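You operate a simulated robot arm through the tools that you are given. There is no shell and no other tool. Be economical: measure what you need, move in short steps, check, and stop when the job is done.

You are at the controls of a simulated robot arm. One attempt, no reset.

JOB
Clear the brush shaper, then shape the teal hood's brush round.
Fine: stroke the slide until it shows round; both hood carriers end on the clear part of the bench.

The check looks at the end state, three seconds after you hand in, the way a careful person would. Anything else that was tipped, shoved, dropped, spilled or broken makes it a failure.

ROBOT AND FRAMES
A 6-joint arm with a two-finger parallel gripper, fixed in place. Base frame: the origin is at the foot of the arm, x ahead of it, y to its left, z up; the work surface is at about z = 840. Readings come in mm, rad, newtons and seconds.
With the tool pointing down near the work surface it reaches from about 260 to 680 mm from the base axis. Its first joint turns from -1.152 to 1.152 rad. Payload 2.9 kg.
Tool frame: the origin (TCP) lies between the finger pads and is the grasp point; the fingertips stand 30 mm ahead of it; z points along the fingers, y is the line along which they close. Largest opening 110 mm; finger width 20, thickness 10; the body of the gripper, 48 by 112 mm, starts 55 mm behind the TCP.
Orientation is told as [roll, pitch, yaw] about the base's x, y, z axes, in that order, counted from this pose: with the fingers straight down and closing along the base's y, the tool's x points along the base's -x, its y along +y and its z along -z.

CONTROLS
- The arm moves only by the tool nudge_tool. Its argument "rows" is a list that holds one entry, the list of rows, each a list of 7 numbers: the opening, from 0 (shut) to 1 (fully open), then the shift along the base's x, y, z in m, then the turn, a rotation vector about the base's x, y, z in degrees. In form: [[[fingers, tx, ty, tz, rx, ry, rz], ...]]. A call has 1 to 12 rows; each row is the pose to reach, as a shift and turn from the pose commanded when the call began. Each row takes 0.2 s and may step no farther than 50 mm and 0.15 rad from the row before; otherwise, or with a gripper value out of range, the whole call is refused. Where a pose cannot be reached the arm comes as near as it can. A force on the tool above 60 N (or 10 N above the force at the start of the call, whichever is more), or a blocked arm, ends the call early, and 0.2 s more pass. Each finger travels about 108 mm/s and halts on what it meets, pressing with about 23 N; the grip force reading is that of the motor and also rises with nothing between the fingers. The clock runs only during rows and for 0.2 s after the last one: add rows that repeat a pose to give the fingers time. It gives the time, the measured TCP pose, the force on the tool (base axes), the opening and the grip force at its end, in the units of the frame above (readings bear some noise).
- Cameras (640 x 400 px; columns grow to the right, rows downward): "scene" is fixed at [48.9, 414.8, 1392]; the picture's right is [-0.94, -0.35, 0.00], its down [-0.17, 0.47, -0.87] and it looks along [0.30, -0.81, -0.50] (base axes); focal length 320 px, centre (320, 200). "wrist" rides on the gripper at [72, 17, -103] in the tool frame; the picture's right is [-0.23, 0.97, 0.00], its down [-0.76, -0.18, -0.62] and it looks along [-0.61, -0.14, 0.78] (tool axes); focal length 222 px, centre (320, 200). There is no depth. A picture from a camera that has moved, and an enlarged one, comes with that camera's place and axes in the base frame and with its lens.
- camera(camera): a new picture of that camera. No time passes.
- inspect(camera, box): a new picture of the part [left, top, right, bottom] of that camera's present view, enlarged. No time passes.
- job_done(): hands the job in; it is judged then, once.

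Go step by step. Nothing tells you positions but the pictures and the camera data: compare them with the known pose of the tool, close in by small moves and look again before you grip or let go. The budget is 120 turns and 64 pictures, counting those below and the enlarged ones. Unless the task says otherwise, let go and move clear before handing in, and close with one line.

The tools are called after "Call:" by a JSON object that holds its "op" and its "data". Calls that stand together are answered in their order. nudge_tool: Moves the arm, as the interface text tells. Its arguments: {"type":"object","properties":{"rows":{"type":"array","items":{"type":"array","items":{"type":"array","items":{"type":"number"}}}}},"required":["rows"]} The other tools are called the same way: camera (camera) takes a picture; inspect (camera, box) takes an enlarged picture of a part of a camera's view; job_done () hands the job in.

At the start:

```text
time: 0.0
eef_pos: [392.1, -351.5, 1104.4]
tool_rot: [0.001, 0.0, 0.0]
force: [-0.4, 1.1, -0.2]
gripper_width: 109.9
grip_force: 0.0
```

scene: 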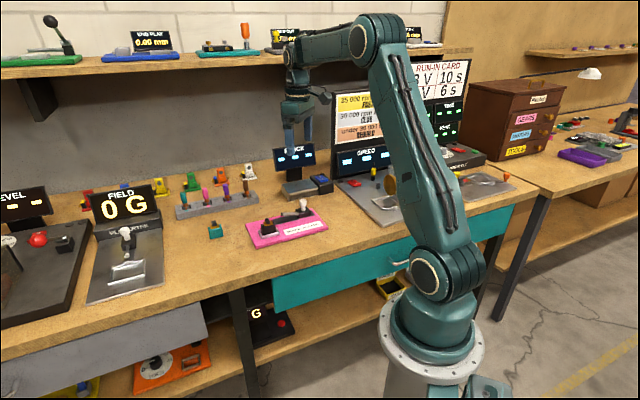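
wrist: 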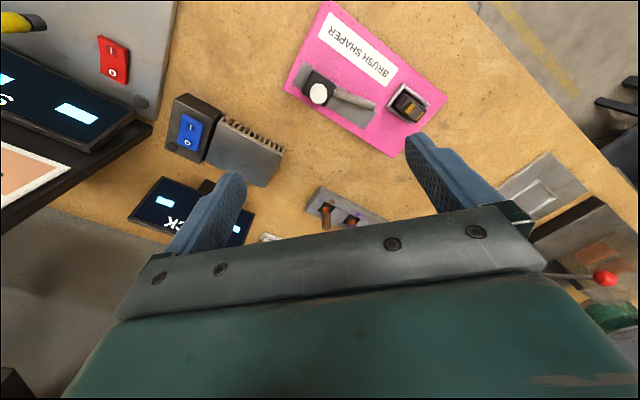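

I see a pink brush shaper on the bench and a small teal object to the left of it in the scene view. I'll look closer at both.

Call:
{"op": "inspect", "data": {"camera": "scene", "box": [160, 160, 340, 272]}}

Call:
{"op": "inspect", "data": {"camera": "wrist", "box": [270, 0, 460, 160]}}

Call:
{"op": "inspect", "data": {"camera": "scene", "box": [230, 180, 340, 250]}}

```text
3.56 times, centred on (250, 216) of scene
camera zoom: at [48.9, 414.8, 1392.0], right [-0.94, -0.35, 0.0], down [-0.17, 0.47, -0.87], along [0.3, -0.81, -0.5], focal length 1136 px, centre (569, 143)
```

zoom: 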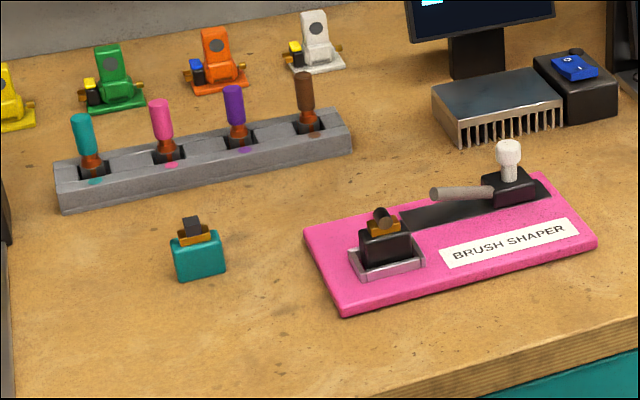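

```text
2.50 times, centred on (365, 80) of wrist
camera zoom: at [320.8, -335.3, 1208.7], right [0.23, 0.97, 0.0], down [0.76, -0.18, 0.62], along [0.61, -0.14, -0.78], focal length 555 px, centre (208, 500)
```

zoom: 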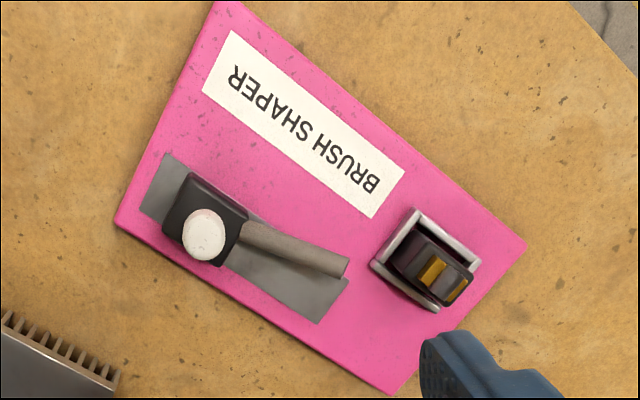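

```text
5.71 times, centred on (285, 215) of scene
camera zoom: at [48.9, 414.8, 1392.0], right [-0.94, -0.35, 0.0], down [-0.17, 0.47, -0.87], along [0.3, -0.81, -0.5], focal length 1826 px, centre (520, 114)
```

zoom: 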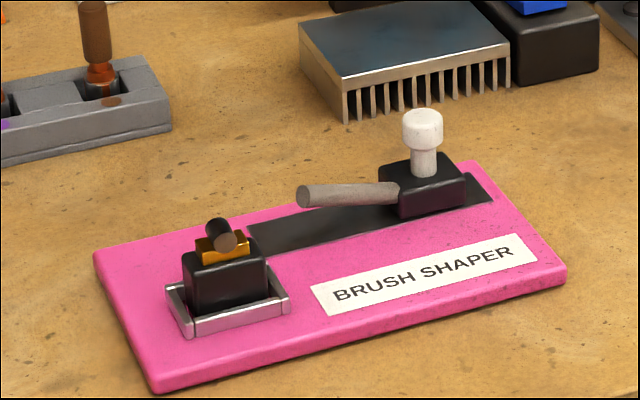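

The shaper board sits at about 45° around (418,-287). A black carrier is in its nest near (440,-234), the slide knob is near (392,-352), and the teal carrier is near (582,-173). I'll move over toward the teal carrier for a closer look.

Call:
{"op": "nudge_tool", "data": {"rows": [[[1, 0.026, 0.026, -0.012, 0, 0, 0], [1, 0.052, 0.052, -0.024, 0, 0, 0], [1, 0.078, 0.078, -0.036, 0, 0, 0], [1, 0.104, 0.104, -0.048, 0, 0, 0], [1, 0.12, 0.13, -0.06, 0, 0, 0], [1, 0.12, 0.13, -0.06, 0, 0, 0]]]}}

Call:
{"op": "camera", "data": {"camera": "wrist"}}

```text
time: 1.4
eef_pos: [514.4, -223.8, 1044.5]
tool_rot: [-0.001, 0.0, 0.001]
force: [-0.4, -0.2, -0.2]
gripper_width: 110.1
grip_force: 0.0
```

```text
58 pictures are left
camera wrist: at [441.7, -207.4, 1147.9], right [0.23, 0.97, 0.0], down [0.76, -0.18, 0.62], along [0.61, -0.14, -0.78], focal length 222 px, centre (320, 200)
```

wrist: 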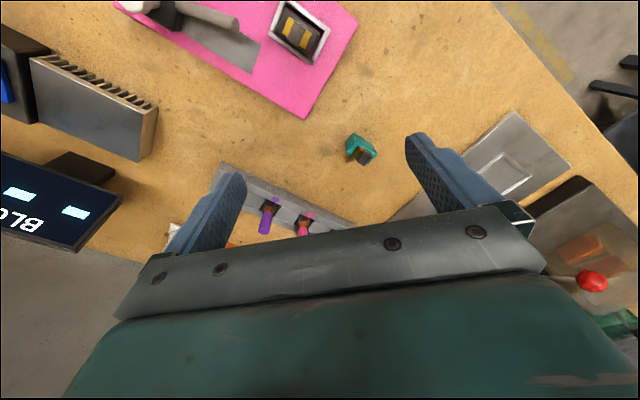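

Call:
{"op": "inspect", "data": {"camera": "wrist", "box": [320, 110, 400, 190]}}

Call:
{"op": "inspect", "data": {"camera": "wrist", "box": [120, 0, 360, 120]}}

Call:
{"op": "inspect", "data": {"camera": "scene", "box": [200, 212, 232, 244]}}

```text
5.00 times, centred on (360, 150) of wrist
camera zoom: at [441.7, -207.4, 1147.9], right [0.23, 0.97, 0.0], down [0.76, -0.18, 0.62], along [0.61, -0.14, -0.78], focal length 1111 px, centre (120, 450)
```

zoom: 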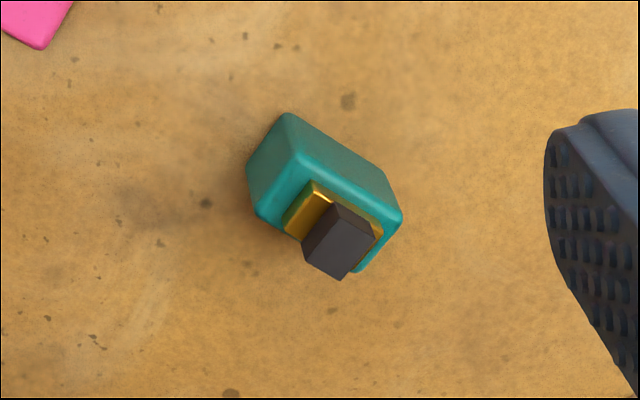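

```text
2.67 times, centred on (240, 60) of wrist
camera zoom: at [441.7, -207.4, 1147.9], right [0.23, 0.97, 0.0], down [0.76, -0.18, 0.62], along [0.61, -0.14, -0.78], focal length 592 px, centre (533, 573)
```

zoom: 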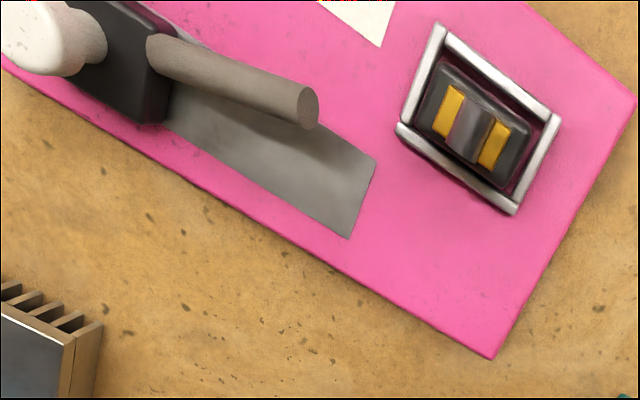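

```text
12.50 times, centred on (216, 228) of scene
camera zoom: at [48.9, 414.9, 1392.0], right [-0.94, -0.35, 0.0], down [-0.17, 0.47, -0.87], along [0.3, -0.81, -0.5], focal length 3995 px, centre (1620, -150)
```

zoom: 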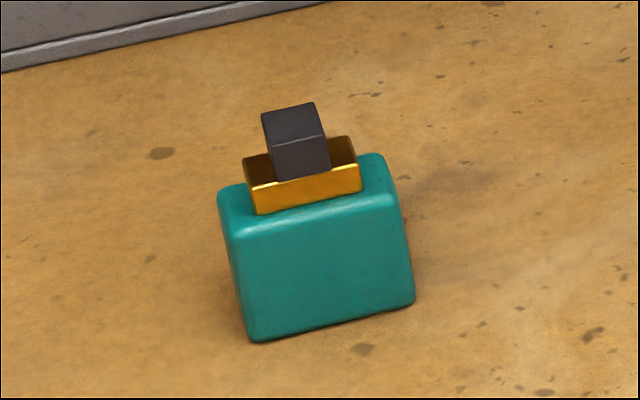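

Both carriers lie parallel to the board, with their long side along (0.707, 0.707). Teal is near (592,-181) and has a square brush, and the black one in the nest is near (445,-228). I'll turn the tool +45° over the nest.

Call:
{"op": "nudge_tool", "data": {"rows": [[[0.6, -0.011, -0.001, -0.01, 0, 0, 7.5], [0.6, -0.022, -0.002, -0.02, 0, 0, 15], [0.6, -0.033, -0.003, -0.03, 0, 0, 22.5], [0.6, -0.045, -0.004, -0.04, 0, 0, 30], [0.6, -0.056, -0.005, -0.05, 0, 0, 37.5], [0.6, -0.067, -0.0065, -0.06, 0, 0, 45], [0.6, -0.067, -0.0065, -0.06, 0, 0, 45]]]}}

Call:
{"op": "camera", "data": {"camera": "wrist"}}

Call:
{"op": "camera", "data": {"camera": "scene"}}

```text
time: 3.0
eef_pos: [446.5, -227.3, 984.9]
tool_rot: [0.0, 0.0, 0.788]
force: [-0.9, -0.4, 0.1]
gripper_width: 66.1
grip_force: 0.0
```

```text
54 pictures are left
camera wrist: at [382.8, -267.5, 1087.8], right [-0.53, 0.85, 0.0], down [0.66, 0.41, 0.62], along [0.53, 0.33, -0.78], focal length 222 px, centre (320, 200)
```

wrist: 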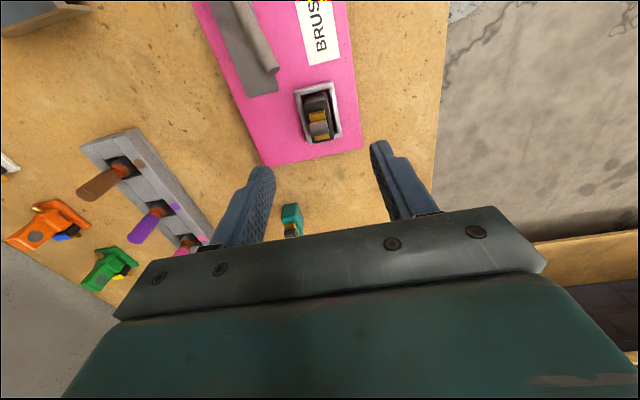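

```text
53 pictures are left
```

scene: 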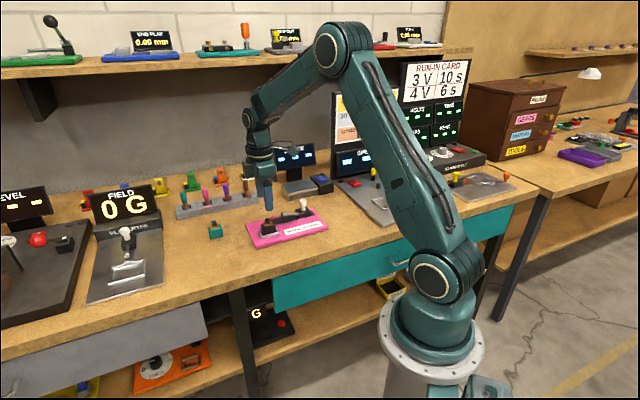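

Call:
{"op": "inspect", "data": {"camera": "wrist", "box": [260, 60, 400, 160]}}

Call:
{"op": "inspect", "data": {"camera": "scene", "box": [230, 160, 310, 250]}}

```text
4.00 times, centred on (330, 110) of wrist
camera zoom: at [382.8, -267.5, 1087.8], right [-0.53, 0.85, 0.0], down [0.66, 0.41, 0.62], along [0.53, 0.33, -0.78], focal length 888 px, centre (280, 560)
```

zoom: 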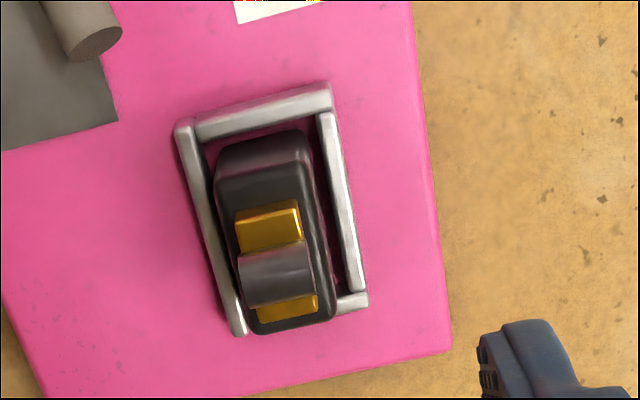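

```text
4.44 times, centred on (270, 205) of scene
camera zoom: at [48.9, 414.8, 1392.0], right [-0.94, -0.35, 0.0], down [-0.17, 0.47, -0.87], along [0.3, -0.81, -0.5], focal length 1420 px, centre (542, 178)
```

zoom: 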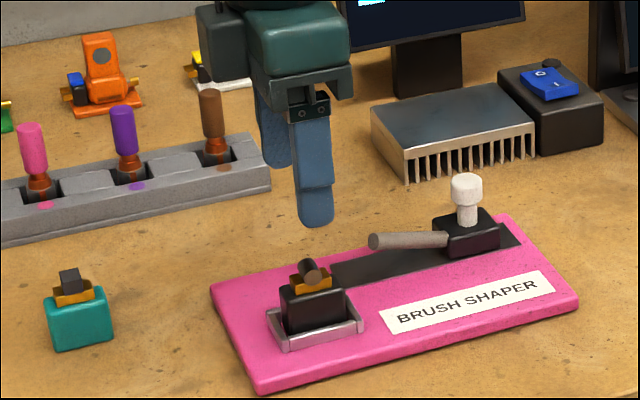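

The black carrier is centred at about (444.5,-229) with its body top near z 880, and the nest walls reach about z 862. I'll lower the tool so the tips stand just above the nest walls.

Call:
{"op": "nudge_tool", "data": {"rows": [[[0.6, -0.0005, -0.001, -0.025, 0, 0, 0], [0.6, -0.0005, -0.001, -0.05, 0, 0, 0], [0.6, -0.0005, -0.001, -0.07, 0, 0, 0], [0.6, -0.0005, -0.001, -0.08, 0, 0, 0], [0.6, -0.0005, -0.001, -0.088, 0, 0, 0], [0.6, -0.0005, -0.001, -0.088, 0, 0, 0]]]}}

Call:
{"op": "inspect", "data": {"camera": "scene", "box": [230, 180, 310, 250]}}

Call:
{"op": "camera", "data": {"camera": "wrist"}}

```text
time: 4.4
eef_pos: [445.4, -230.8, 897.5]
tool_rot: [0.0, 0.0, 0.785]
force: [0.4, 0.5, -0.2]
gripper_width: 66.0
grip_force: 0.0
```

```text
5.71 times, centred on (270, 215) of scene
camera zoom: at [48.9, 414.8, 1392.0], right [-0.94, -0.35, 0.0], down [-0.17, 0.47, -0.87], along [0.3, -0.81, -0.5], focal length 1826 px, centre (606, 114)
```

zoom: 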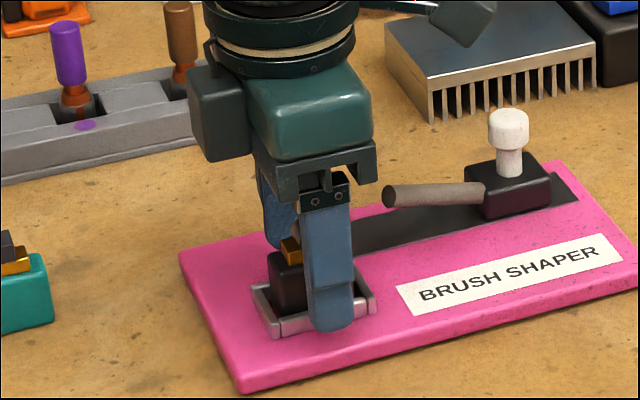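

```text
49 pictures are left
camera wrist: at [382.5, -269.0, 1000.9], right [-0.53, 0.85, 0.0], down [0.66, 0.41, 0.62], along [0.53, 0.33, -0.78], focal length 222 px, centre (320, 200)
```

wrist: 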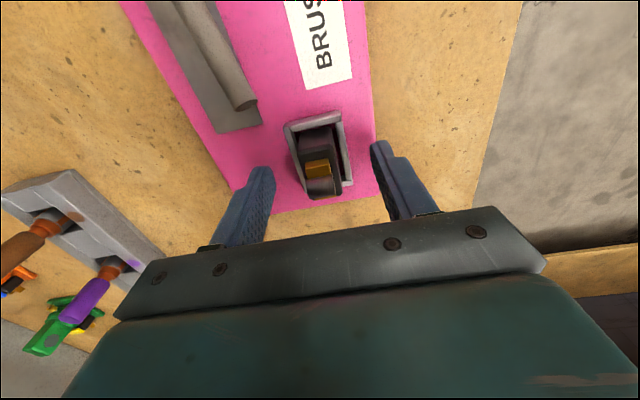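

The black carrier stands centred between the fingers, so I'll close on it.

Call:
{"op": "nudge_tool", "data": {"rows": [[[0.3, 0, 0, 0, 0, 0, 0], [0.15, 0, 0, 0, 0, 0, 0], [0.0, 0, 0, 0, 0, 0, 0], [0, 0, 0, 0, 0, 0, 0], [0, 0, 0, 0, 0, 0, 0]]]}}

Call:
{"op": "inspect", "data": {"camera": "scene", "box": [230, 180, 310, 250]}}

```text
time: 5.6
eef_pos: [445.7, -230.0, 898.1]
tool_rot: [0.0, 0.0, 0.786]
force: [-0.5, 0.6, -0.5]
gripper_width: 20.7
grip_force: 23.2
```

```text
5.71 times, centred on (270, 215) of scene
camera zoom: at [48.9, 414.8, 1392.0], right [-0.94, -0.35, 0.0], down [-0.17, 0.47, -0.87], along [0.3, -0.81, -0.5], focal length 1826 px, centre (606, 114)
```

zoom: 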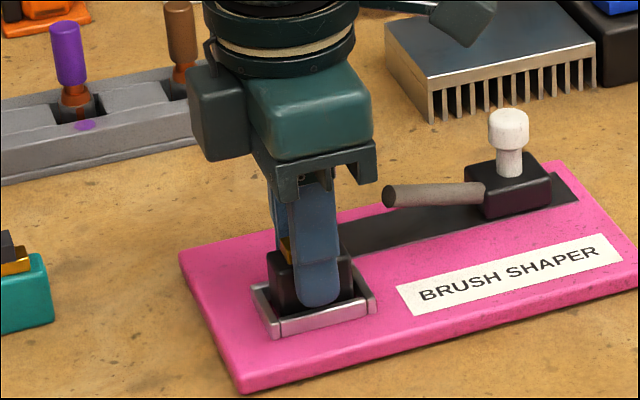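

It's gripped at 20.7 mm. I'll lift straight up and check.

Call:
{"op": "nudge_tool", "data": {"rows": [[[0, 0, 0, 0.01, 0, 0, 0], [0, 0, 0, 0.025, 0, 0, 0], [0, 0, 0, 0.045, 0, 0, 0], [0, 0, 0, 0.07, 0, 0, 0], [0, 0, 0, 0.07, 0, 0, 0]]]}}

Call:
{"op": "inspect", "data": {"camera": "scene", "box": [200, 150, 310, 250]}}

Call:
{"op": "camera", "data": {"camera": "wrist"}}

```text
time: 6.8
eef_pos: [447.8, -229.5, 969.0]
tool_rot: [0.0, 0.003, 0.785]
force: [0.7, 0.1, 0.1]
gripper_width: 20.9
grip_force: 22.4
```

```text
4.00 times, centred on (255, 200) of scene
camera zoom: at [48.9, 414.8, 1392.0], right [-0.94, -0.35, 0.0], down [-0.17, 0.47, -0.87], along [0.3, -0.81, -0.5], focal length 1278 px, centre (580, 200)
```

zoom: 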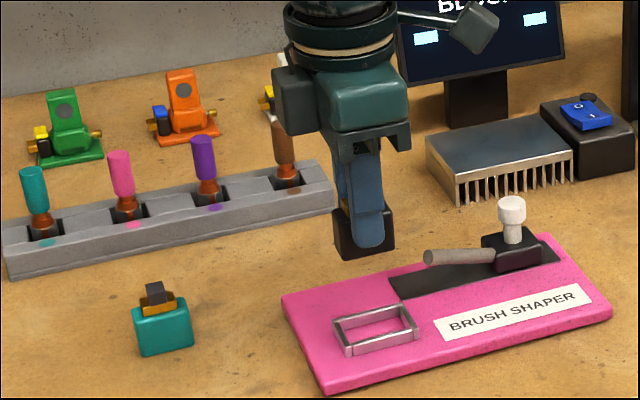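

```text
46 pictures are left
camera wrist: at [383.6, -269.0, 1071.7], right [-0.53, 0.85, 0.0], down [0.66, 0.41, 0.62], along [0.53, 0.33, -0.78], focal length 222 px, centre (320, 200)
```

wrist: 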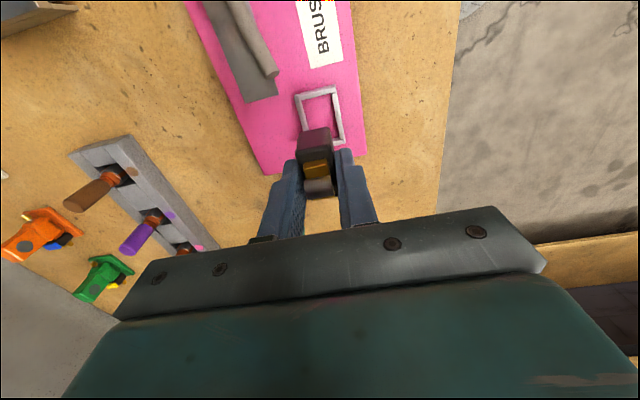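

The carrier is out of the nest. I'll carry it to clear bench at about (530,-120), well apart from the teal one.

Call:
{"op": "nudge_tool", "data": {"rows": [[[0, 0.02, 0.025, 0, 0, 0, 0], [0, 0.045, 0.055, 0, 0, 0, 0], [0, 0.065, 0.083, 0, 0, 0, 0], [0, 0.0854, 0.109, 0, 0, 0, 0], [0, 0.0854, 0.109, -0.03, 0, 0, 0], [0, 0.0854, 0.109, -0.055, 0, 0, 0], [0, 0.0854, 0.109, -0.07, 0, 0, 0], [0, 0.0854, 0.109, -0.07, 0, 0, 0]]]}}

Call:
{"op": "inspect", "data": {"camera": "scene", "box": [190, 190, 270, 260]}}

```text
time: 8.6
eef_pos: [532.2, -121.1, 899.9]
tool_rot: [-0.001, -0.001, 0.787]
force: [0.3, 0.3, -0.8]
gripper_width: 21.1
grip_force: 22.9
```

```text
5.71 times, centred on (230, 225) of scene
camera zoom: at [48.9, 414.8, 1392.0], right [-0.94, -0.35, 0.0], down [-0.17, 0.47, -0.87], along [0.3, -0.81, -0.5], focal length 1826 px, centre (834, 57)
```

zoom: 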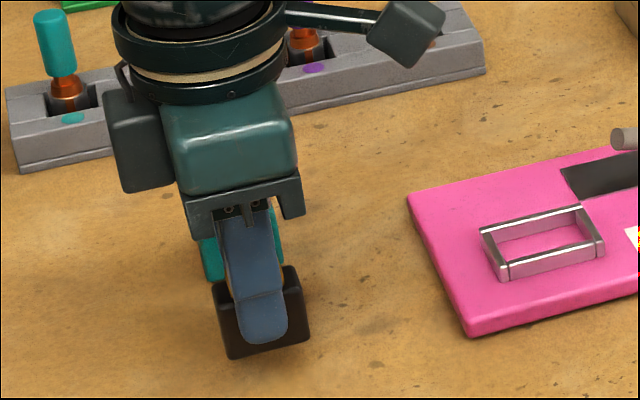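

The carrier is hanging about a centimetre above the bench. I'll lower it in small steps until I feel contact.

Call:
{"op": "nudge_tool", "data": {"rows": [[[0, 0, 0, -0.003, 0, 0, 0], [0, 0, 0, -0.006, 0, 0, 0], [0, 0, 0, -0.008, 0, 0, 0], [0, 0, 0, -0.009, 0, 0, 0]]]}}

Call:
{"op": "inspect", "data": {"camera": "scene", "box": [205, 220, 245, 255]}}

```text
time: 9.6
eef_pos: [531.4, -121.1, 888.0]
tool_rot: [-0.001, 0.001, 0.788]
force: [-0.5, 0.8, -1.1]
gripper_width: 21.1
grip_force: 22.8
```

```text
11.43 times, centred on (225, 238) of scene
camera zoom: at [48.9, 414.8, 1392.0], right [-0.94, -0.35, 0.0], down [-0.17, 0.47, -0.87], along [0.3, -0.81, -0.5], focal length 3652 px, centre (1406, -229)
```

zoom: 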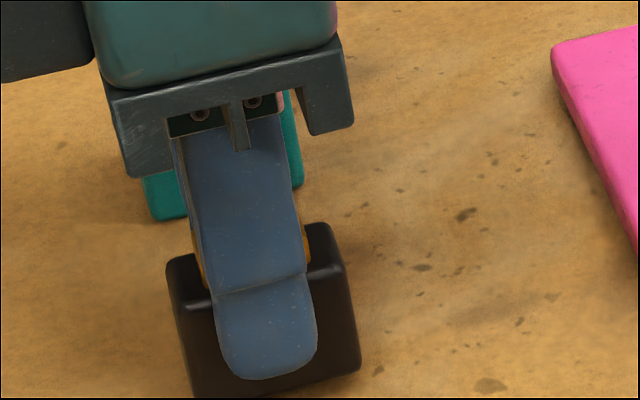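

Call:
{"op": "nudge_tool", "data": {"rows": [[[0, 0, 0, -0.001, 0, 0, 0], [0, 0, 0, -0.002, 0, 0, 0], [0, 0, 0, -0.003, 0, 0, 0]]]}}

Call:
{"op": "inspect", "data": {"camera": "scene", "box": [205, 225, 245, 260]}}

```text
time: 10.4
eef_pos: [530.6, -120.9, 885.1]
tool_rot: [0.001, 0.001, 0.787]
force: [0.2, 0.5, 0.1]
gripper_width: 20.9
grip_force: 22.7
```

```text
11.43 times, centred on (225, 242) of scene
camera zoom: at [48.9, 414.8, 1392.0], right [-0.94, -0.35, 0.0], down [-0.17, 0.47, -0.87], along [0.3, -0.81, -0.5], focal length 3652 px, centre (1406, -286)
```

zoom: 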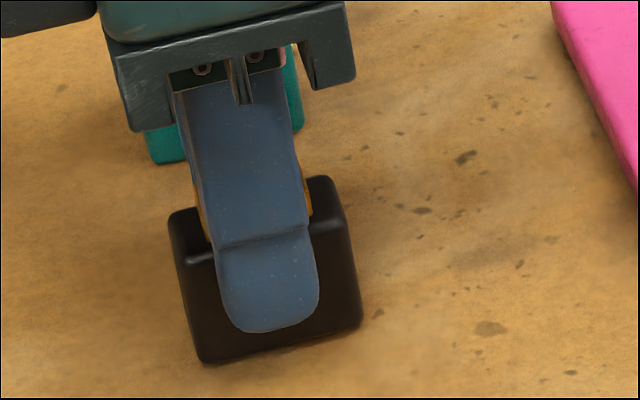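

Call:
{"op": "nudge_tool", "data": {"rows": [[[0, 0, 0, -0.001, 0, 0, 0], [0, 0, 0, -0.002, 0, 0, 0], [0, 0, 0, -0.003, 0, 0, 0]]]}}

Call:
{"op": "inspect", "data": {"camera": "scene", "box": [205, 225, 245, 260]}}

```text
time: 11.2
eef_pos: [531.9, -120.2, 883.5]
tool_rot: [-0.001, 0.001, 0.785]
force: [-3.6, -0.9, 11.3]
gripper_width: 20.9
grip_force: 23.1
```

```text
11.43 times, centred on (225, 242) of scene
camera zoom: at [48.7, 414.9, 1392.0], right [-0.94, -0.35, 0.0], down [-0.17, 0.47, -0.87], along [0.3, -0.81, -0.5], focal length 3652 px, centre (1406, -286)
```

zoom: 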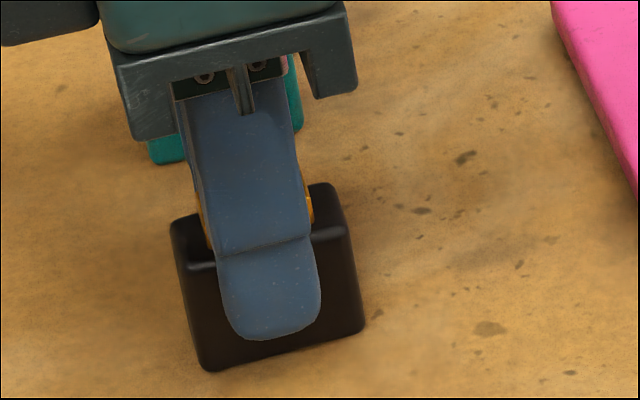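

It has touched down with about 11 N upward. I'll ease up 1 mm, open and rise.

Call:
{"op": "nudge_tool", "data": {"rows": [[[0, 0, 0, 0.001, 0, 0, 0], [0.15, 0, 0, 0.001, 0, 0, 0], [0.35, 0, 0, 0.001, 0, 0, 0], [0.6, 0, 0, 0.001, 0, 0, 0], [0.6, 0, 0, 0.001, 0, 0, 0], [0.6, 0, 0, 0.02, 0, 0, 0], [0.6, 0, 0, 0.05, 0, 0, 0], [0.6, 0, 0, 0.095, 0, 0, 0], [0.6, 0, 0, 0.095, 0, 0, 0]]]}}

Call:
{"op": "inspect", "data": {"camera": "scene", "box": [190, 190, 270, 260]}}

Call:
{"op": "camera", "data": {"camera": "wrist"}}

```text
time: 13.2
eef_pos: [532.4, -120.6, 978.8]
tool_rot: [0.002, 0.0, 0.787]
force: [-0.3, -0.2, 0.4]
gripper_width: 66.0
grip_force: 0.0
```

```text
5.71 times, centred on (230, 225) of scene
camera zoom: at [48.9, 414.8, 1392.0], right [-0.94, -0.35, 0.0], down [-0.17, 0.47, -0.87], along [0.3, -0.81, -0.5], focal length 1826 px, centre (834, 57)
```

zoom: 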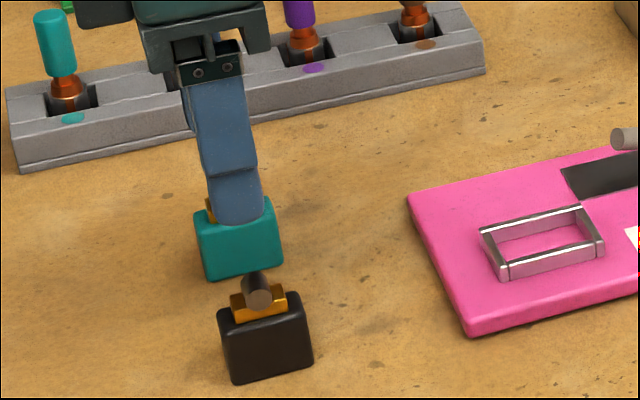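

```text
40 pictures are left
camera wrist: at [469.2, -158.6, 1081.5], right [-0.53, 0.85, 0.0], down [0.66, 0.41, 0.62], along [0.53, 0.33, -0.78], focal length 222 px, centre (320, 200)
```

wrist: 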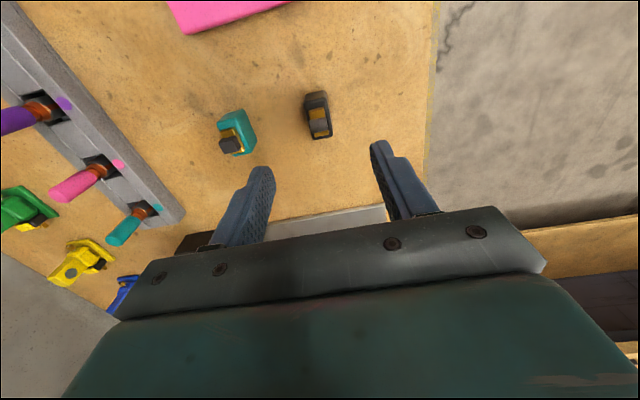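

The black carrier stands upright on the bench. I'll move over the teal one at about (592,-181) and refine.

Call:
{"op": "nudge_tool", "data": {"rows": [[[0.6, 0.03, -0.03, 0, 0, 0, 0], [0.6, 0.06, -0.06, 0, 0, 0, 0], [0.6, 0.062, -0.061, 0, 0, 0, 0]]]}}

Call:
{"op": "inspect", "data": {"camera": "wrist", "box": [240, 60, 400, 180]}}

```text
time: 14.0
eef_pos: [595.1, -179.7, 977.0]
tool_rot: [0.0, 0.001, 0.786]
force: [0.8, 0.1, 0.4]
gripper_width: 65.9
grip_force: 0.0
```

```text
3.33 times, centred on (320, 120) of wrist
camera zoom: at [531.3, -219.8, 1081.0], right [-0.53, 0.85, 0.0], down [0.66, 0.41, 0.62], along [0.53, 0.33, -0.78], focal length 740 px, centre (320, 467)
```

zoom: 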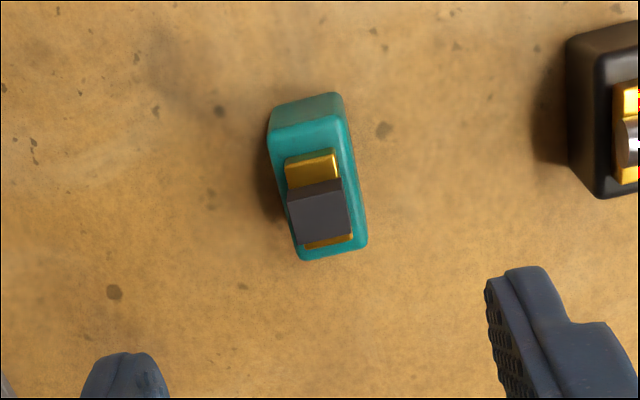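

Teal is at about (591.4,-182.2) with the same yaw. I'll descend to the same grip height as I used on the black one.

Call:
{"op": "nudge_tool", "data": {"rows": [[[0.6, -0.0028, -0.0013, -0.03, 0, 0, 0], [0.6, -0.0028, -0.0013, -0.06, 0, 0, 0], [0.6, -0.0028, -0.0013, -0.08, 0, 0, 0], [0.6, -0.0028, -0.0013, -0.094, 0, 0, 0], [0.6, -0.0028, -0.0013, -0.094, 0, 0, 0]]]}}

Call:
{"op": "camera", "data": {"camera": "wrist"}}

```text
time: 15.2
eef_pos: [589.7, -181.2, 883.2]
tool_rot: [0.0, 0.0, 0.783]
force: [-0.1, -1.0, 0.4]
gripper_width: 66.3
grip_force: 0.0
```

```text
38 pictures are left
camera wrist: at [526.9, -221.7, 987.0], right [-0.53, 0.85, 0.0], down [0.66, 0.41, 0.62], along [0.53, 0.33, -0.78], focal length 222 px, centre (320, 200)
```

wrist: 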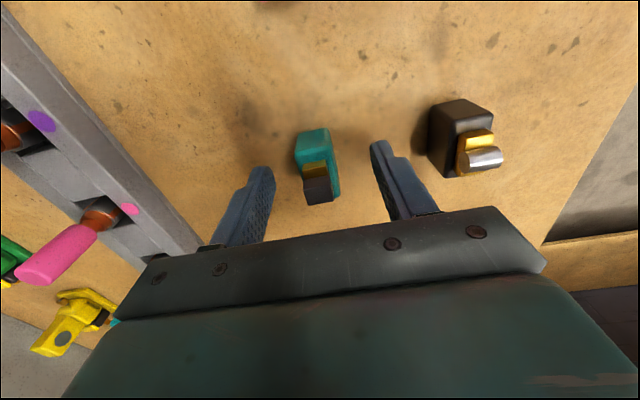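

Teal is centred between the fingers and clear of the black one, so I'll close.

Call:
{"op": "nudge_tool", "data": {"rows": [[[0.35, 0.001, 0, 0, 0, 0, 0], [0.15, 0.001, 0, 0, 0, 0, 0], [0.0, 0.001, 0, 0, 0, 0, 0], [0, 0.001, 0, 0, 0, 0, 0], [0, 0.001, 0, 0, 0, 0, 0]]]}}

Call:
{"op": "nudge_tool", "data": {"rows": [[[0, 0, 0, 0.01, 0, 0, 0], [0, 0, 0, 0.03, 0, 0, 0], [0, 0, 0, 0.06, 0, 0, 0], [0, 0, 0, 0.09, 0, 0, 0], [0, 0, 0, 0.09, 0, 0, 0]]]}}

Call:
{"op": "inspect", "data": {"camera": "wrist", "box": [240, 100, 400, 200]}}

```text
time: 16.4
eef_pos: [591.6, -182.4, 882.7]
tool_rot: [0.001, 0.0, 0.787]
force: [0.2, -0.2, 0.4]
gripper_width: 20.9
grip_force: 23.2
```

```text
time: 17.6
eef_pos: [589.6, -183.4, 971.0]
tool_rot: [0.0, 0.0, 0.786]
force: [0.7, -0.1, -0.5]
gripper_width: 20.8
grip_force: 22.8
```

```text
4.00 times, centred on (320, 150) of wrist
camera zoom: at [527.3, -222.2, 1075.4], right [-0.53, 0.85, 0.0], down [0.66, 0.41, 0.62], along [0.53, 0.33, -0.78], focal length 888 px, centre (320, 400)
```

zoom: 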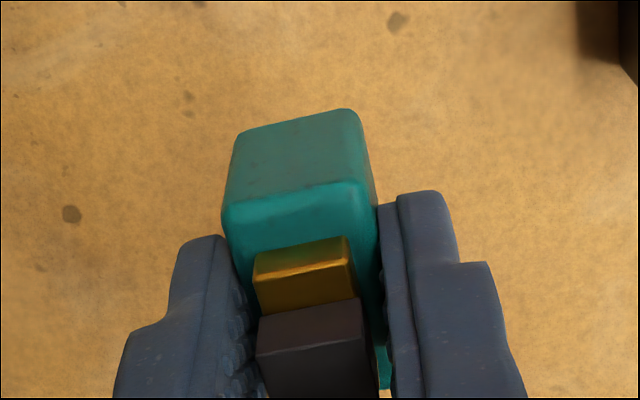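

Teal is held just as the black one was. I'll carry it over the nest.

Call:
{"op": "nudge_tool", "data": {"rows": [[[0, -0.036, -0.012, 0, 0, 0, 0], [0, -0.073, -0.024, 0, 0, 0, 0], [0, -0.11, -0.036, 0, 0, 0, 0], [0, -0.1456, -0.0467, 0, 0, 0, 0], [0, -0.1456, -0.0467, -0.03, 0, 0, 0], [0, -0.1456, -0.0467, -0.045, 0, 0, 0], [0, -0.1456, -0.0467, -0.045, 0, 0, 0]]]}}

Call:
{"op": "inspect", "data": {"camera": "scene", "box": [235, 185, 305, 245]}}

Call:
{"op": "inspect", "data": {"camera": "wrist", "box": [240, 80, 400, 200]}}

```text
time: 19.2
eef_pos: [446.6, -229.2, 927.3]
tool_rot: [-0.001, 0.0, 0.787]
force: [0.4, 0.4, -0.3]
gripper_width: 21.0
grip_force: 23.3
```

```text
6.67 times, centred on (270, 215) of scene
camera zoom: at [48.9, 414.8, 1392.0], right [-0.94, -0.35, 0.0], down [-0.17, 0.47, -0.87], along [0.3, -0.81, -0.5], focal length 2130 px, centre (653, 100)
```

zoom: 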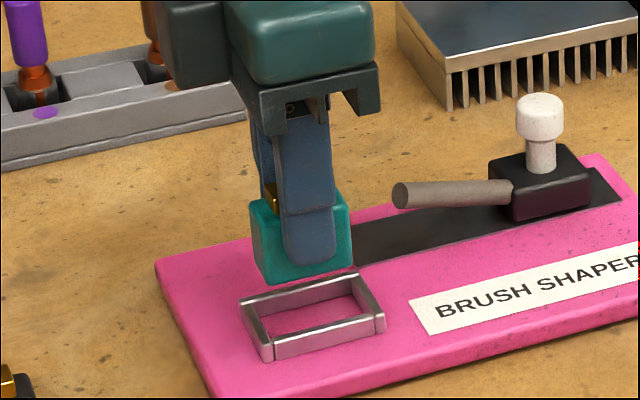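

```text
3.33 times, centred on (320, 140) of wrist
camera zoom: at [383.1, -268.6, 1030.9], right [-0.53, 0.85, 0.0], down [0.66, 0.41, 0.62], along [0.53, 0.33, -0.78], focal length 740 px, centre (320, 400)
```

zoom: 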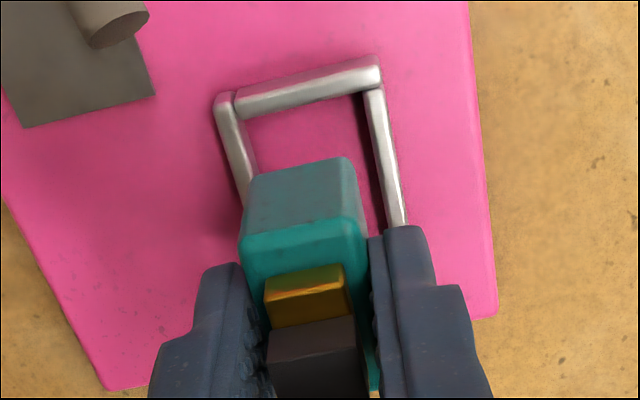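

It's aligned over the nest. I'll lower it gently, nudging 1 mm in x.

Call:
{"op": "nudge_tool", "data": {"rows": [[[0, -0.001, 0, -0.008, 0, 0, 0], [0, -0.001, 0, -0.016, 0, 0, 0], [0, -0.001, 0, -0.022, 0, 0, 0], [0, -0.001, 0, -0.026, 0, 0, 0], [0, -0.001, 0, -0.028, 0, 0, 0]]]}}

Call:
{"op": "inspect", "data": {"camera": "scene", "box": [235, 185, 305, 245]}}

Call:
{"op": "inspect", "data": {"camera": "wrist", "box": [240, 80, 400, 200]}}

```text
time: 20.4
eef_pos: [444.9, -230.0, 901.1]
tool_rot: [-0.001, -0.001, 0.786]
force: [-0.2, 0.4, -0.1]
gripper_width: 20.9
grip_force: 23.2
```

```text
6.67 times, centred on (270, 215) of scene
camera zoom: at [48.9, 414.8, 1392.0], right [-0.94, -0.35, 0.0], down [-0.17, 0.47, -0.87], along [0.3, -0.81, -0.5], focal length 2130 px, centre (653, 100)
```

zoom: 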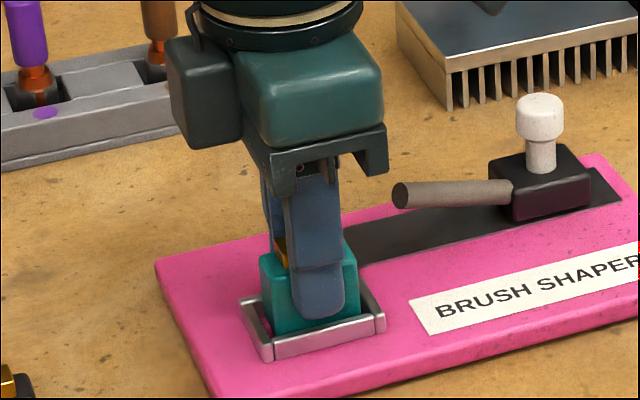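

```text
3.33 times, centred on (320, 140) of wrist
camera zoom: at [381.5, -269.1, 1004.0], right [-0.53, 0.85, 0.0], down [0.66, 0.41, 0.62], along [0.53, 0.33, -0.78], focal length 740 px, centre (320, 400)
```

zoom: 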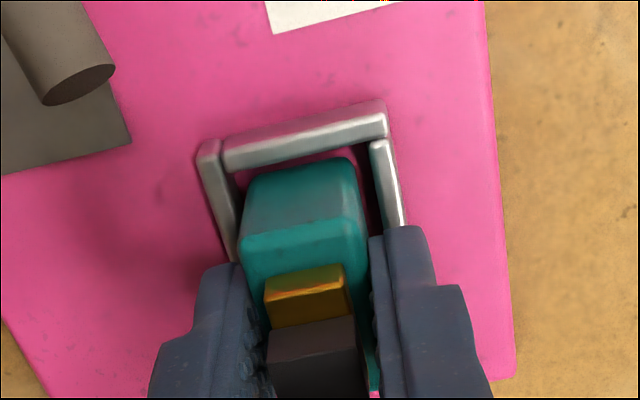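

The carrier is entering the nest cleanly. I'll lower the last few millimetres until I feel the floor.

Call:
{"op": "nudge_tool", "data": {"rows": [[[0, 0, 0, -0.001, 0, 0, 0], [0, 0, 0, -0.002, 0, 0, 0], [0, 0, 0, -0.003, 0, 0, 0], [0, 0, 0, -0.003, 0, 0, 0]]]}}

```text
time: 21.4
eef_pos: [445.0, -228.7, 897.3]
tool_rot: [0.0, 0.001, 0.786]
force: [-0.6, 0.3, 0.5]
gripper_width: 20.8
grip_force: 23.0
```

Call:
{"op": "nudge_tool", "data": {"rows": [[[0, 0, 0, -0.0005, 0, 0, 0], [0, 0, 0, -0.001, 0, 0, 0], [0, 0, 0, -0.0015, 0, 0, 0]]]}}

```text
time: 22.2
eef_pos: [444.7, -229.0, 896.0]
tool_rot: [-0.001, 0.0, 0.787]
force: [-2.6, 3.7, 18.8]
gripper_width: 21.2
grip_force: 23.4
```

It has seated, with firm contact. I'll ease up 1 mm, release and rise.

Call:
{"op": "nudge_tool", "data": {"rows": [[[0, 0, 0, 0.001, 0, 0, 0], [0.2, 0, 0, 0.001, 0, 0, 0], [0.4, 0, 0, 0.001, 0, 0, 0], [0.6, 0, 0, 0.001, 0, 0, 0], [0.6, 0, 0, 0.001, 0, 0, 0], [0.6, 0, 0, 0.02, 0, 0, 0], [0.6, 0, 0, 0.05, 0, 0, 0], [0.6, 0, 0, 0.09, 0, 0, 0], [0.6, 0, 0, 0.09, 0, 0, 0]]]}}

Call:
{"op": "inspect", "data": {"camera": "scene", "box": [235, 185, 315, 245]}}

Call:
{"op": "camera", "data": {"camera": "wrist"}}

```text
time: 24.2
eef_pos: [443.0, -227.5, 986.7]
tool_rot: [0.001, 0.0, 0.788]
force: [0.1, 0.0, 0.4]
gripper_width: 66.0
grip_force: 0.2
```

```text
6.67 times, centred on (275, 215) of scene
camera zoom: at [48.9, 414.8, 1392.0], right [-0.94, -0.35, 0.0], down [-0.17, 0.47, -0.87], along [0.3, -0.81, -0.5], focal length 2130 px, centre (620, 100)
```

zoom: 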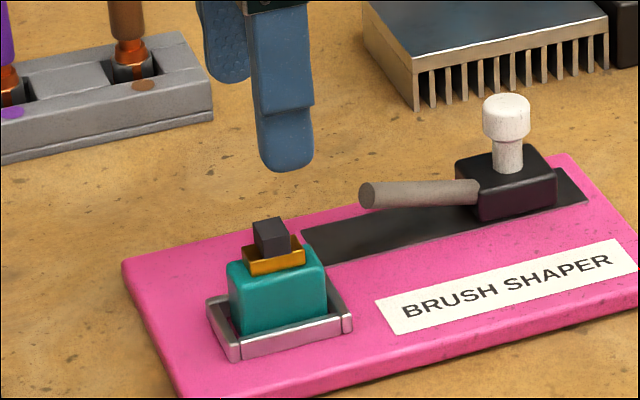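

```text
31 pictures are left
camera wrist: at [379.9, -267.0, 1090.1], right [-0.53, 0.85, 0.0], down [0.66, 0.41, 0.62], along [0.53, 0.33, -0.78], focal length 222 px, centre (320, 200)
```

wrist: 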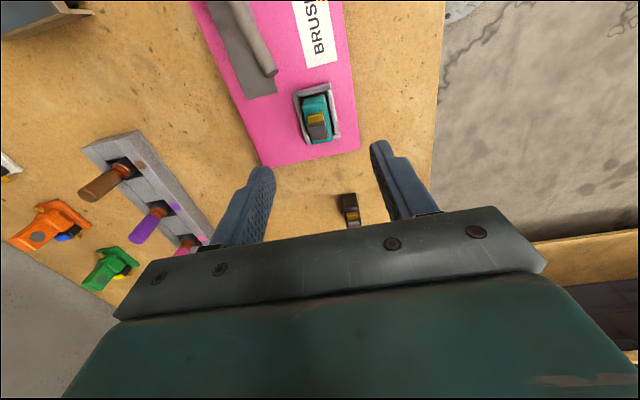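

The teal carrier sits in the nest with its square brush. Next I'll go over the slide knob near (392,-352).

Call:
{"op": "nudge_tool", "data": {"rows": [[[0.5, -0.016, -0.04, 0, 0, 0, 0], [0.4, -0.032, -0.08, 0, 0, 0, 0], [0.4, -0.052, -0.123, 0, 0, 0, 0], [0.4, -0.052, -0.123, 0, 0, 0, 0]]]}}

Call:
{"op": "inspect", "data": {"camera": "wrist", "box": [240, 40, 400, 180]}}

Call:
{"op": "inspect", "data": {"camera": "scene", "box": [255, 165, 335, 235]}}

```text
time: 25.2
eef_pos: [393.6, -352.5, 985.0]
tool_rot: [-0.001, 0.0, 0.787]
force: [-0.5, -0.7, -0.4]
gripper_width: 44.0
grip_force: 0.1
```

```text
2.86 times, centred on (320, 110) of wrist
camera zoom: at [331.0, -391.2, 1089.5], right [-0.53, 0.85, 0.0], down [0.66, 0.41, 0.62], along [0.53, 0.33, -0.78], focal length 635 px, centre (320, 457)
```

zoom: 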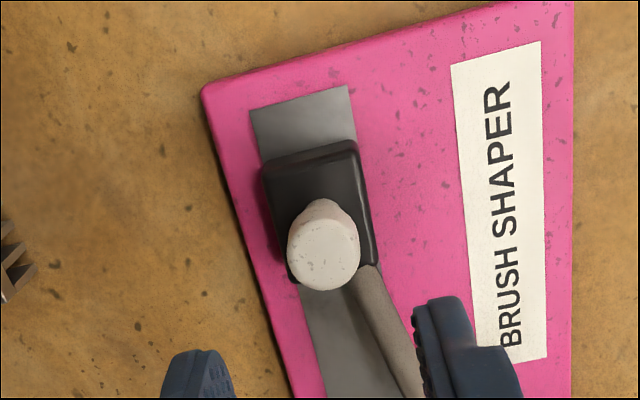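

```text
5.71 times, centred on (295, 200) of scene
camera zoom: at [48.9, 414.8, 1392.0], right [-0.94, -0.35, 0.0], down [-0.17, 0.47, -0.87], along [0.3, -0.81, -0.5], focal length 1826 px, centre (463, 200)
```

zoom: 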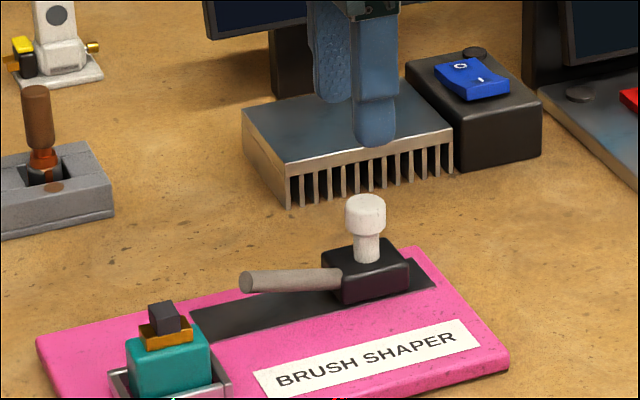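

By triangulation the knob head's top is at (389.3,-353.8,906). I'll lower the open fingers around it with the tips at about z 882.

Call:
{"op": "nudge_tool", "data": {"rows": [[[0.4, -0.004, -0.0015, -0.02, 0, 0, 0], [0.4, -0.004, -0.0015, -0.04, 0, 0, 0], [0.4, -0.004, -0.0015, -0.06, 0, 0, 0], [0.4, -0.004, -0.0015, -0.073, 0, 0, 0], [0.4, -0.004, -0.0015, -0.073, 0, 0, 0]]]}}

Call:
{"op": "inspect", "data": {"camera": "wrist", "box": [220, 80, 420, 220]}}

Call:
{"op": "inspect", "data": {"camera": "scene", "box": [255, 165, 335, 235]}}

```text
time: 26.4
eef_pos: [389.0, -354.0, 912.4]
tool_rot: [-0.001, 0.0, 0.786]
force: [-0.2, -0.3, 0.4]
gripper_width: 43.8
grip_force: 0.1
```

```text
2.86 times, centred on (320, 150) of wrist
camera zoom: at [326.2, -393.2, 1016.2], right [-0.53, 0.85, 0.0], down [0.66, 0.41, 0.62], along [0.53, 0.33, -0.78], focal length 635 px, centre (320, 343)
```

zoom: 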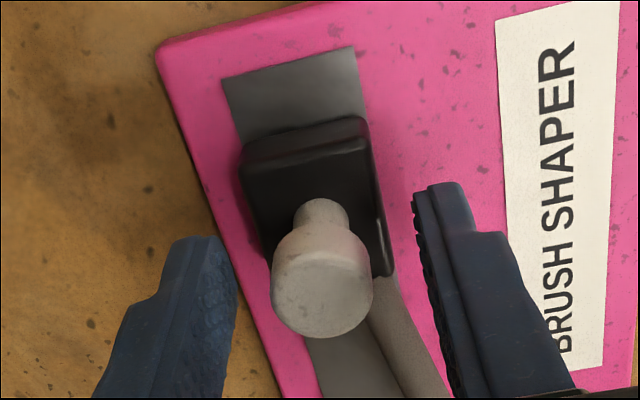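

```text
5.71 times, centred on (295, 200) of scene
camera zoom: at [48.9, 414.8, 1392.0], right [-0.94, -0.35, 0.0], down [-0.17, 0.47, -0.87], along [0.3, -0.81, -0.5], focal length 1826 px, centre (463, 200)
```

zoom: 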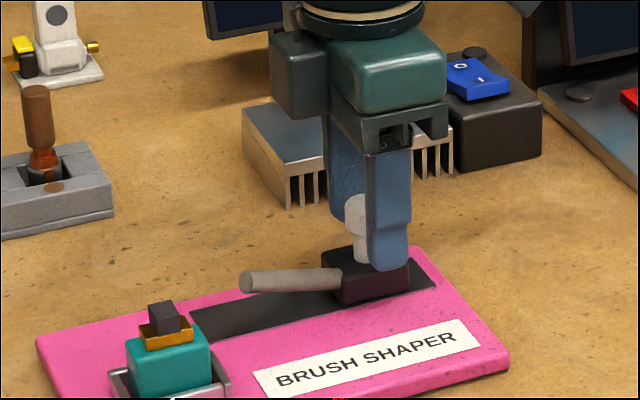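

The knob head is between the fingers. I'll grip it and make a first forward push of 30 mm.

Call:
{"op": "nudge_tool", "data": {"rows": [[[0.2, 0, 0, 0, 0, 0, 0], [0, 0, 0, 0, 0, 0, 0], [0, 0, 0, 0, 0, 0, 0], [0, 0, 0, 0, 0, 0, 0]]]}}

Call:
{"op": "nudge_tool", "data": {"rows": [[[0, 0.0035, 0.0035, 0, 0, 0, 0], [0, 0.0071, 0.0071, 0, 0, 0, 0], [0, 0.0106, 0.0106, 0, 0, 0, 0], [0, 0.0141, 0.0141, 0, 0, 0, 0], [0, 0.0177, 0.0177, 0, 0, 0, 0], [0, 0.0212, 0.0212, 0, 0, 0, 0], [0, 0.0212, 0.0212, 0, 0, 0, 0]]]}}

Call:
{"op": "inspect", "data": {"camera": "scene", "box": [255, 175, 335, 245]}}

```text
time: 27.4
eef_pos: [388.8, -354.2, 913.9]
tool_rot: [0.0, 0.0, 0.787]
force: [-1.1, -0.4, -0.9]
gripper_width: 21.0
grip_force: 23.2
```

```text
time: 29.0
eef_pos: [410.7, -332.2, 912.8]
tool_rot: [-0.001, 0.0, 0.786]
force: [2.6, -4.4, -0.8]
gripper_width: 20.8
grip_force: 23.2
```

```text
5.71 times, centred on (295, 210) of scene
camera zoom: at [49.1, 414.7, 1392.1], right [-0.94, -0.35, 0.0], down [-0.17, 0.47, -0.87], along [0.3, -0.81, -0.5], focal length 1826 px, centre (463, 143)
```

zoom: 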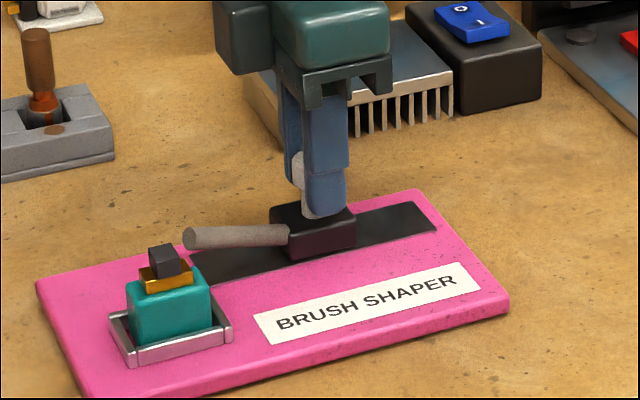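

The slide moves freely with the grip. I'll keep going forward.

Call:
{"op": "nudge_tool", "data": {"rows": [[[0, 0.0035, 0.0035, 0, 0, 0, 0], [0, 0.0071, 0.0071, 0, 0, 0, 0], [0, 0.0106, 0.0106, 0, 0, 0, 0], [0, 0.0141, 0.0141, 0, 0, 0, 0], [0, 0.0177, 0.0177, 0, 0, 0, 0], [0, 0.0177, 0.0177, 0, 0, 0, 0]]]}}

Call:
{"op": "inspect", "data": {"camera": "scene", "box": [255, 185, 315, 245]}}

```text
time: 30.4
eef_pos: [428.2, -314.5, 913.2]
tool_rot: [0.001, 0.002, 0.786]
force: [-8.1, -3.7, 2.1]
gripper_width: 20.8
grip_force: 22.4
```

```text
6.67 times, centred on (285, 215) of scene
camera zoom: at [48.7, 414.8, 1392.1], right [-0.94, -0.35, 0.0], down [-0.17, 0.47, -0.87], along [0.3, -0.81, -0.5], focal length 2130 px, centre (553, 100)
```

zoom: 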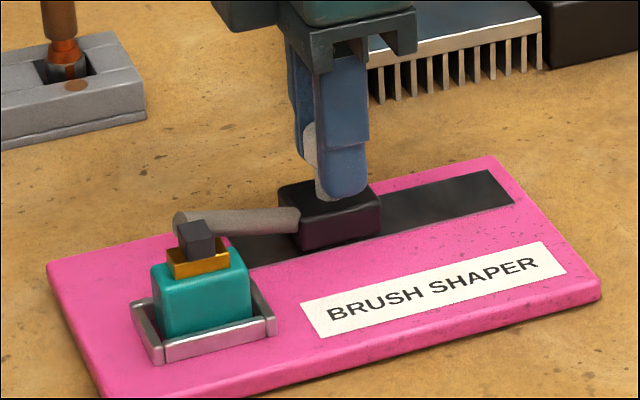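

Call:
{"op": "nudge_tool", "data": {"rows": [[[0, 0.002, 0.002, 0, 0, 0, 0], [0, 0.004, 0.004, 0, 0, 0, 0], [0, 0.006, 0.006, 0, 0, 0, 0], [0, 0.006, 0.006, 0, 0, 0, 0]]]}}

Call:
{"op": "inspect", "data": {"camera": "scene", "box": [255, 185, 315, 245]}}

```text
time: 31.4
eef_pos: [433.0, -308.4, 913.3]
tool_rot: [0.001, -0.001, 0.784]
force: [-7.2, -5.4, 5.8]
gripper_width: 20.7
grip_force: 22.9
```

```text
6.67 times, centred on (285, 215) of scene
camera zoom: at [48.7, 414.7, 1392.1], right [-0.94, -0.35, 0.0], down [-0.17, 0.47, -0.87], along [0.3, -0.81, -0.5], focal length 2130 px, centre (553, 100)
```

zoom: 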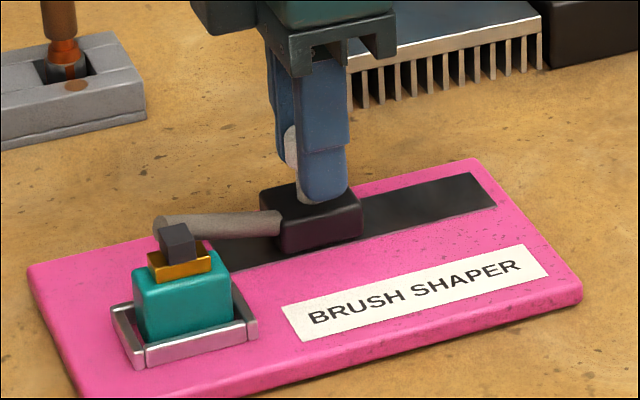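

The board itself has crept along by a few mm, so the slide had already reached its end stop. I'll stroke back now, watching both the slide and the board.

Call:
{"op": "nudge_tool", "data": {"rows": [[[0, -0.0035, -0.0035, 0, 0, 0, 0], [0, -0.0071, -0.0071, 0, 0, 0, 0], [0, -0.0106, -0.0106, 0, 0, 0, 0], [0, -0.0141, -0.0141, 0, 0, 0, 0], [0, -0.0177, -0.0177, 0, 0, 0, 0], [0, -0.0212, -0.0212, 0, 0, 0, 0], [0, -0.0248, -0.0248, 0, 0, 0, 0], [0, -0.0283, -0.0283, 0, 0, 0, 0], [0, -0.032, -0.032, 0, 0, 0, 0], [0, -0.0354, -0.0354, 0, 0, 0, 0], [0, -0.0354, -0.0354, 0, 0, 0, 0]]]}}

Call:
{"op": "inspect", "data": {"camera": "scene", "box": [255, 185, 315, 245]}}

```text
time: 33.8
eef_pos: [399.3, -344.3, 913.3]
tool_rot: [-0.001, -0.001, 0.786]
force: [4.9, -6.2, 1.6]
gripper_width: 20.8
grip_force: 23.2
```

```text
6.67 times, centred on (285, 215) of scene
camera zoom: at [49.0, 414.7, 1392.1], right [-0.94, -0.35, 0.0], down [-0.17, 0.47, -0.87], along [0.3, -0.81, -0.5], focal length 2130 px, centre (553, 100)
```

zoom: 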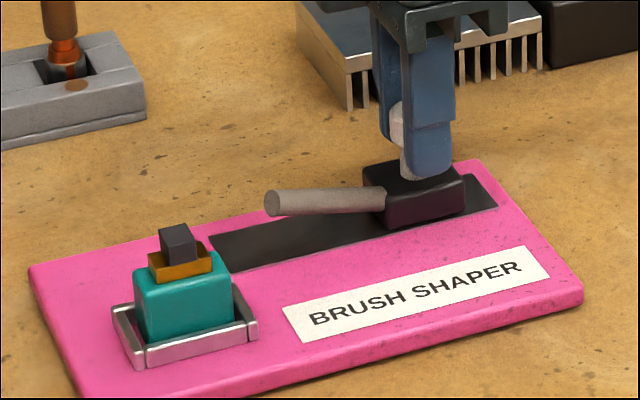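

The board is steady on the return. I'll continue slowly to the original start point, and if the rear stop engages there it will bring the board back with it.

Call:
{"op": "nudge_tool", "data": {"rows": [[[0, -0.0015, -0.0025, 0, 0, 0, 0], [0, -0.003, -0.004, 0, 0, 0, 0], [0, -0.0045, -0.0055, 0, 0, 0, 0], [0, -0.006, -0.007, 0, 0, 0, 0], [0, -0.006, -0.007, 0, 0, 0, 0]]]}}

Call:
{"op": "inspect", "data": {"camera": "scene", "box": [255, 185, 315, 245]}}

```text
time: 35.0
eef_pos: [391.8, -351.1, 912.8]
tool_rot: [0.002, -0.003, 0.788]
force: [5.8, 10.4, 7.4]
gripper_width: 20.8
grip_force: 23.1
```

```text
6.67 times, centred on (285, 215) of scene
camera zoom: at [48.9, 415.2, 1391.9], right [-0.94, -0.35, 0.0], down [-0.17, 0.47, -0.87], along [0.3, -0.81, -0.5], focal length 2130 px, centre (553, 100)
```

zoom: 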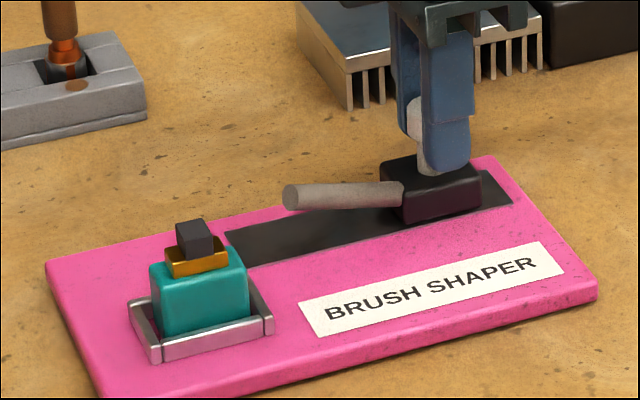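

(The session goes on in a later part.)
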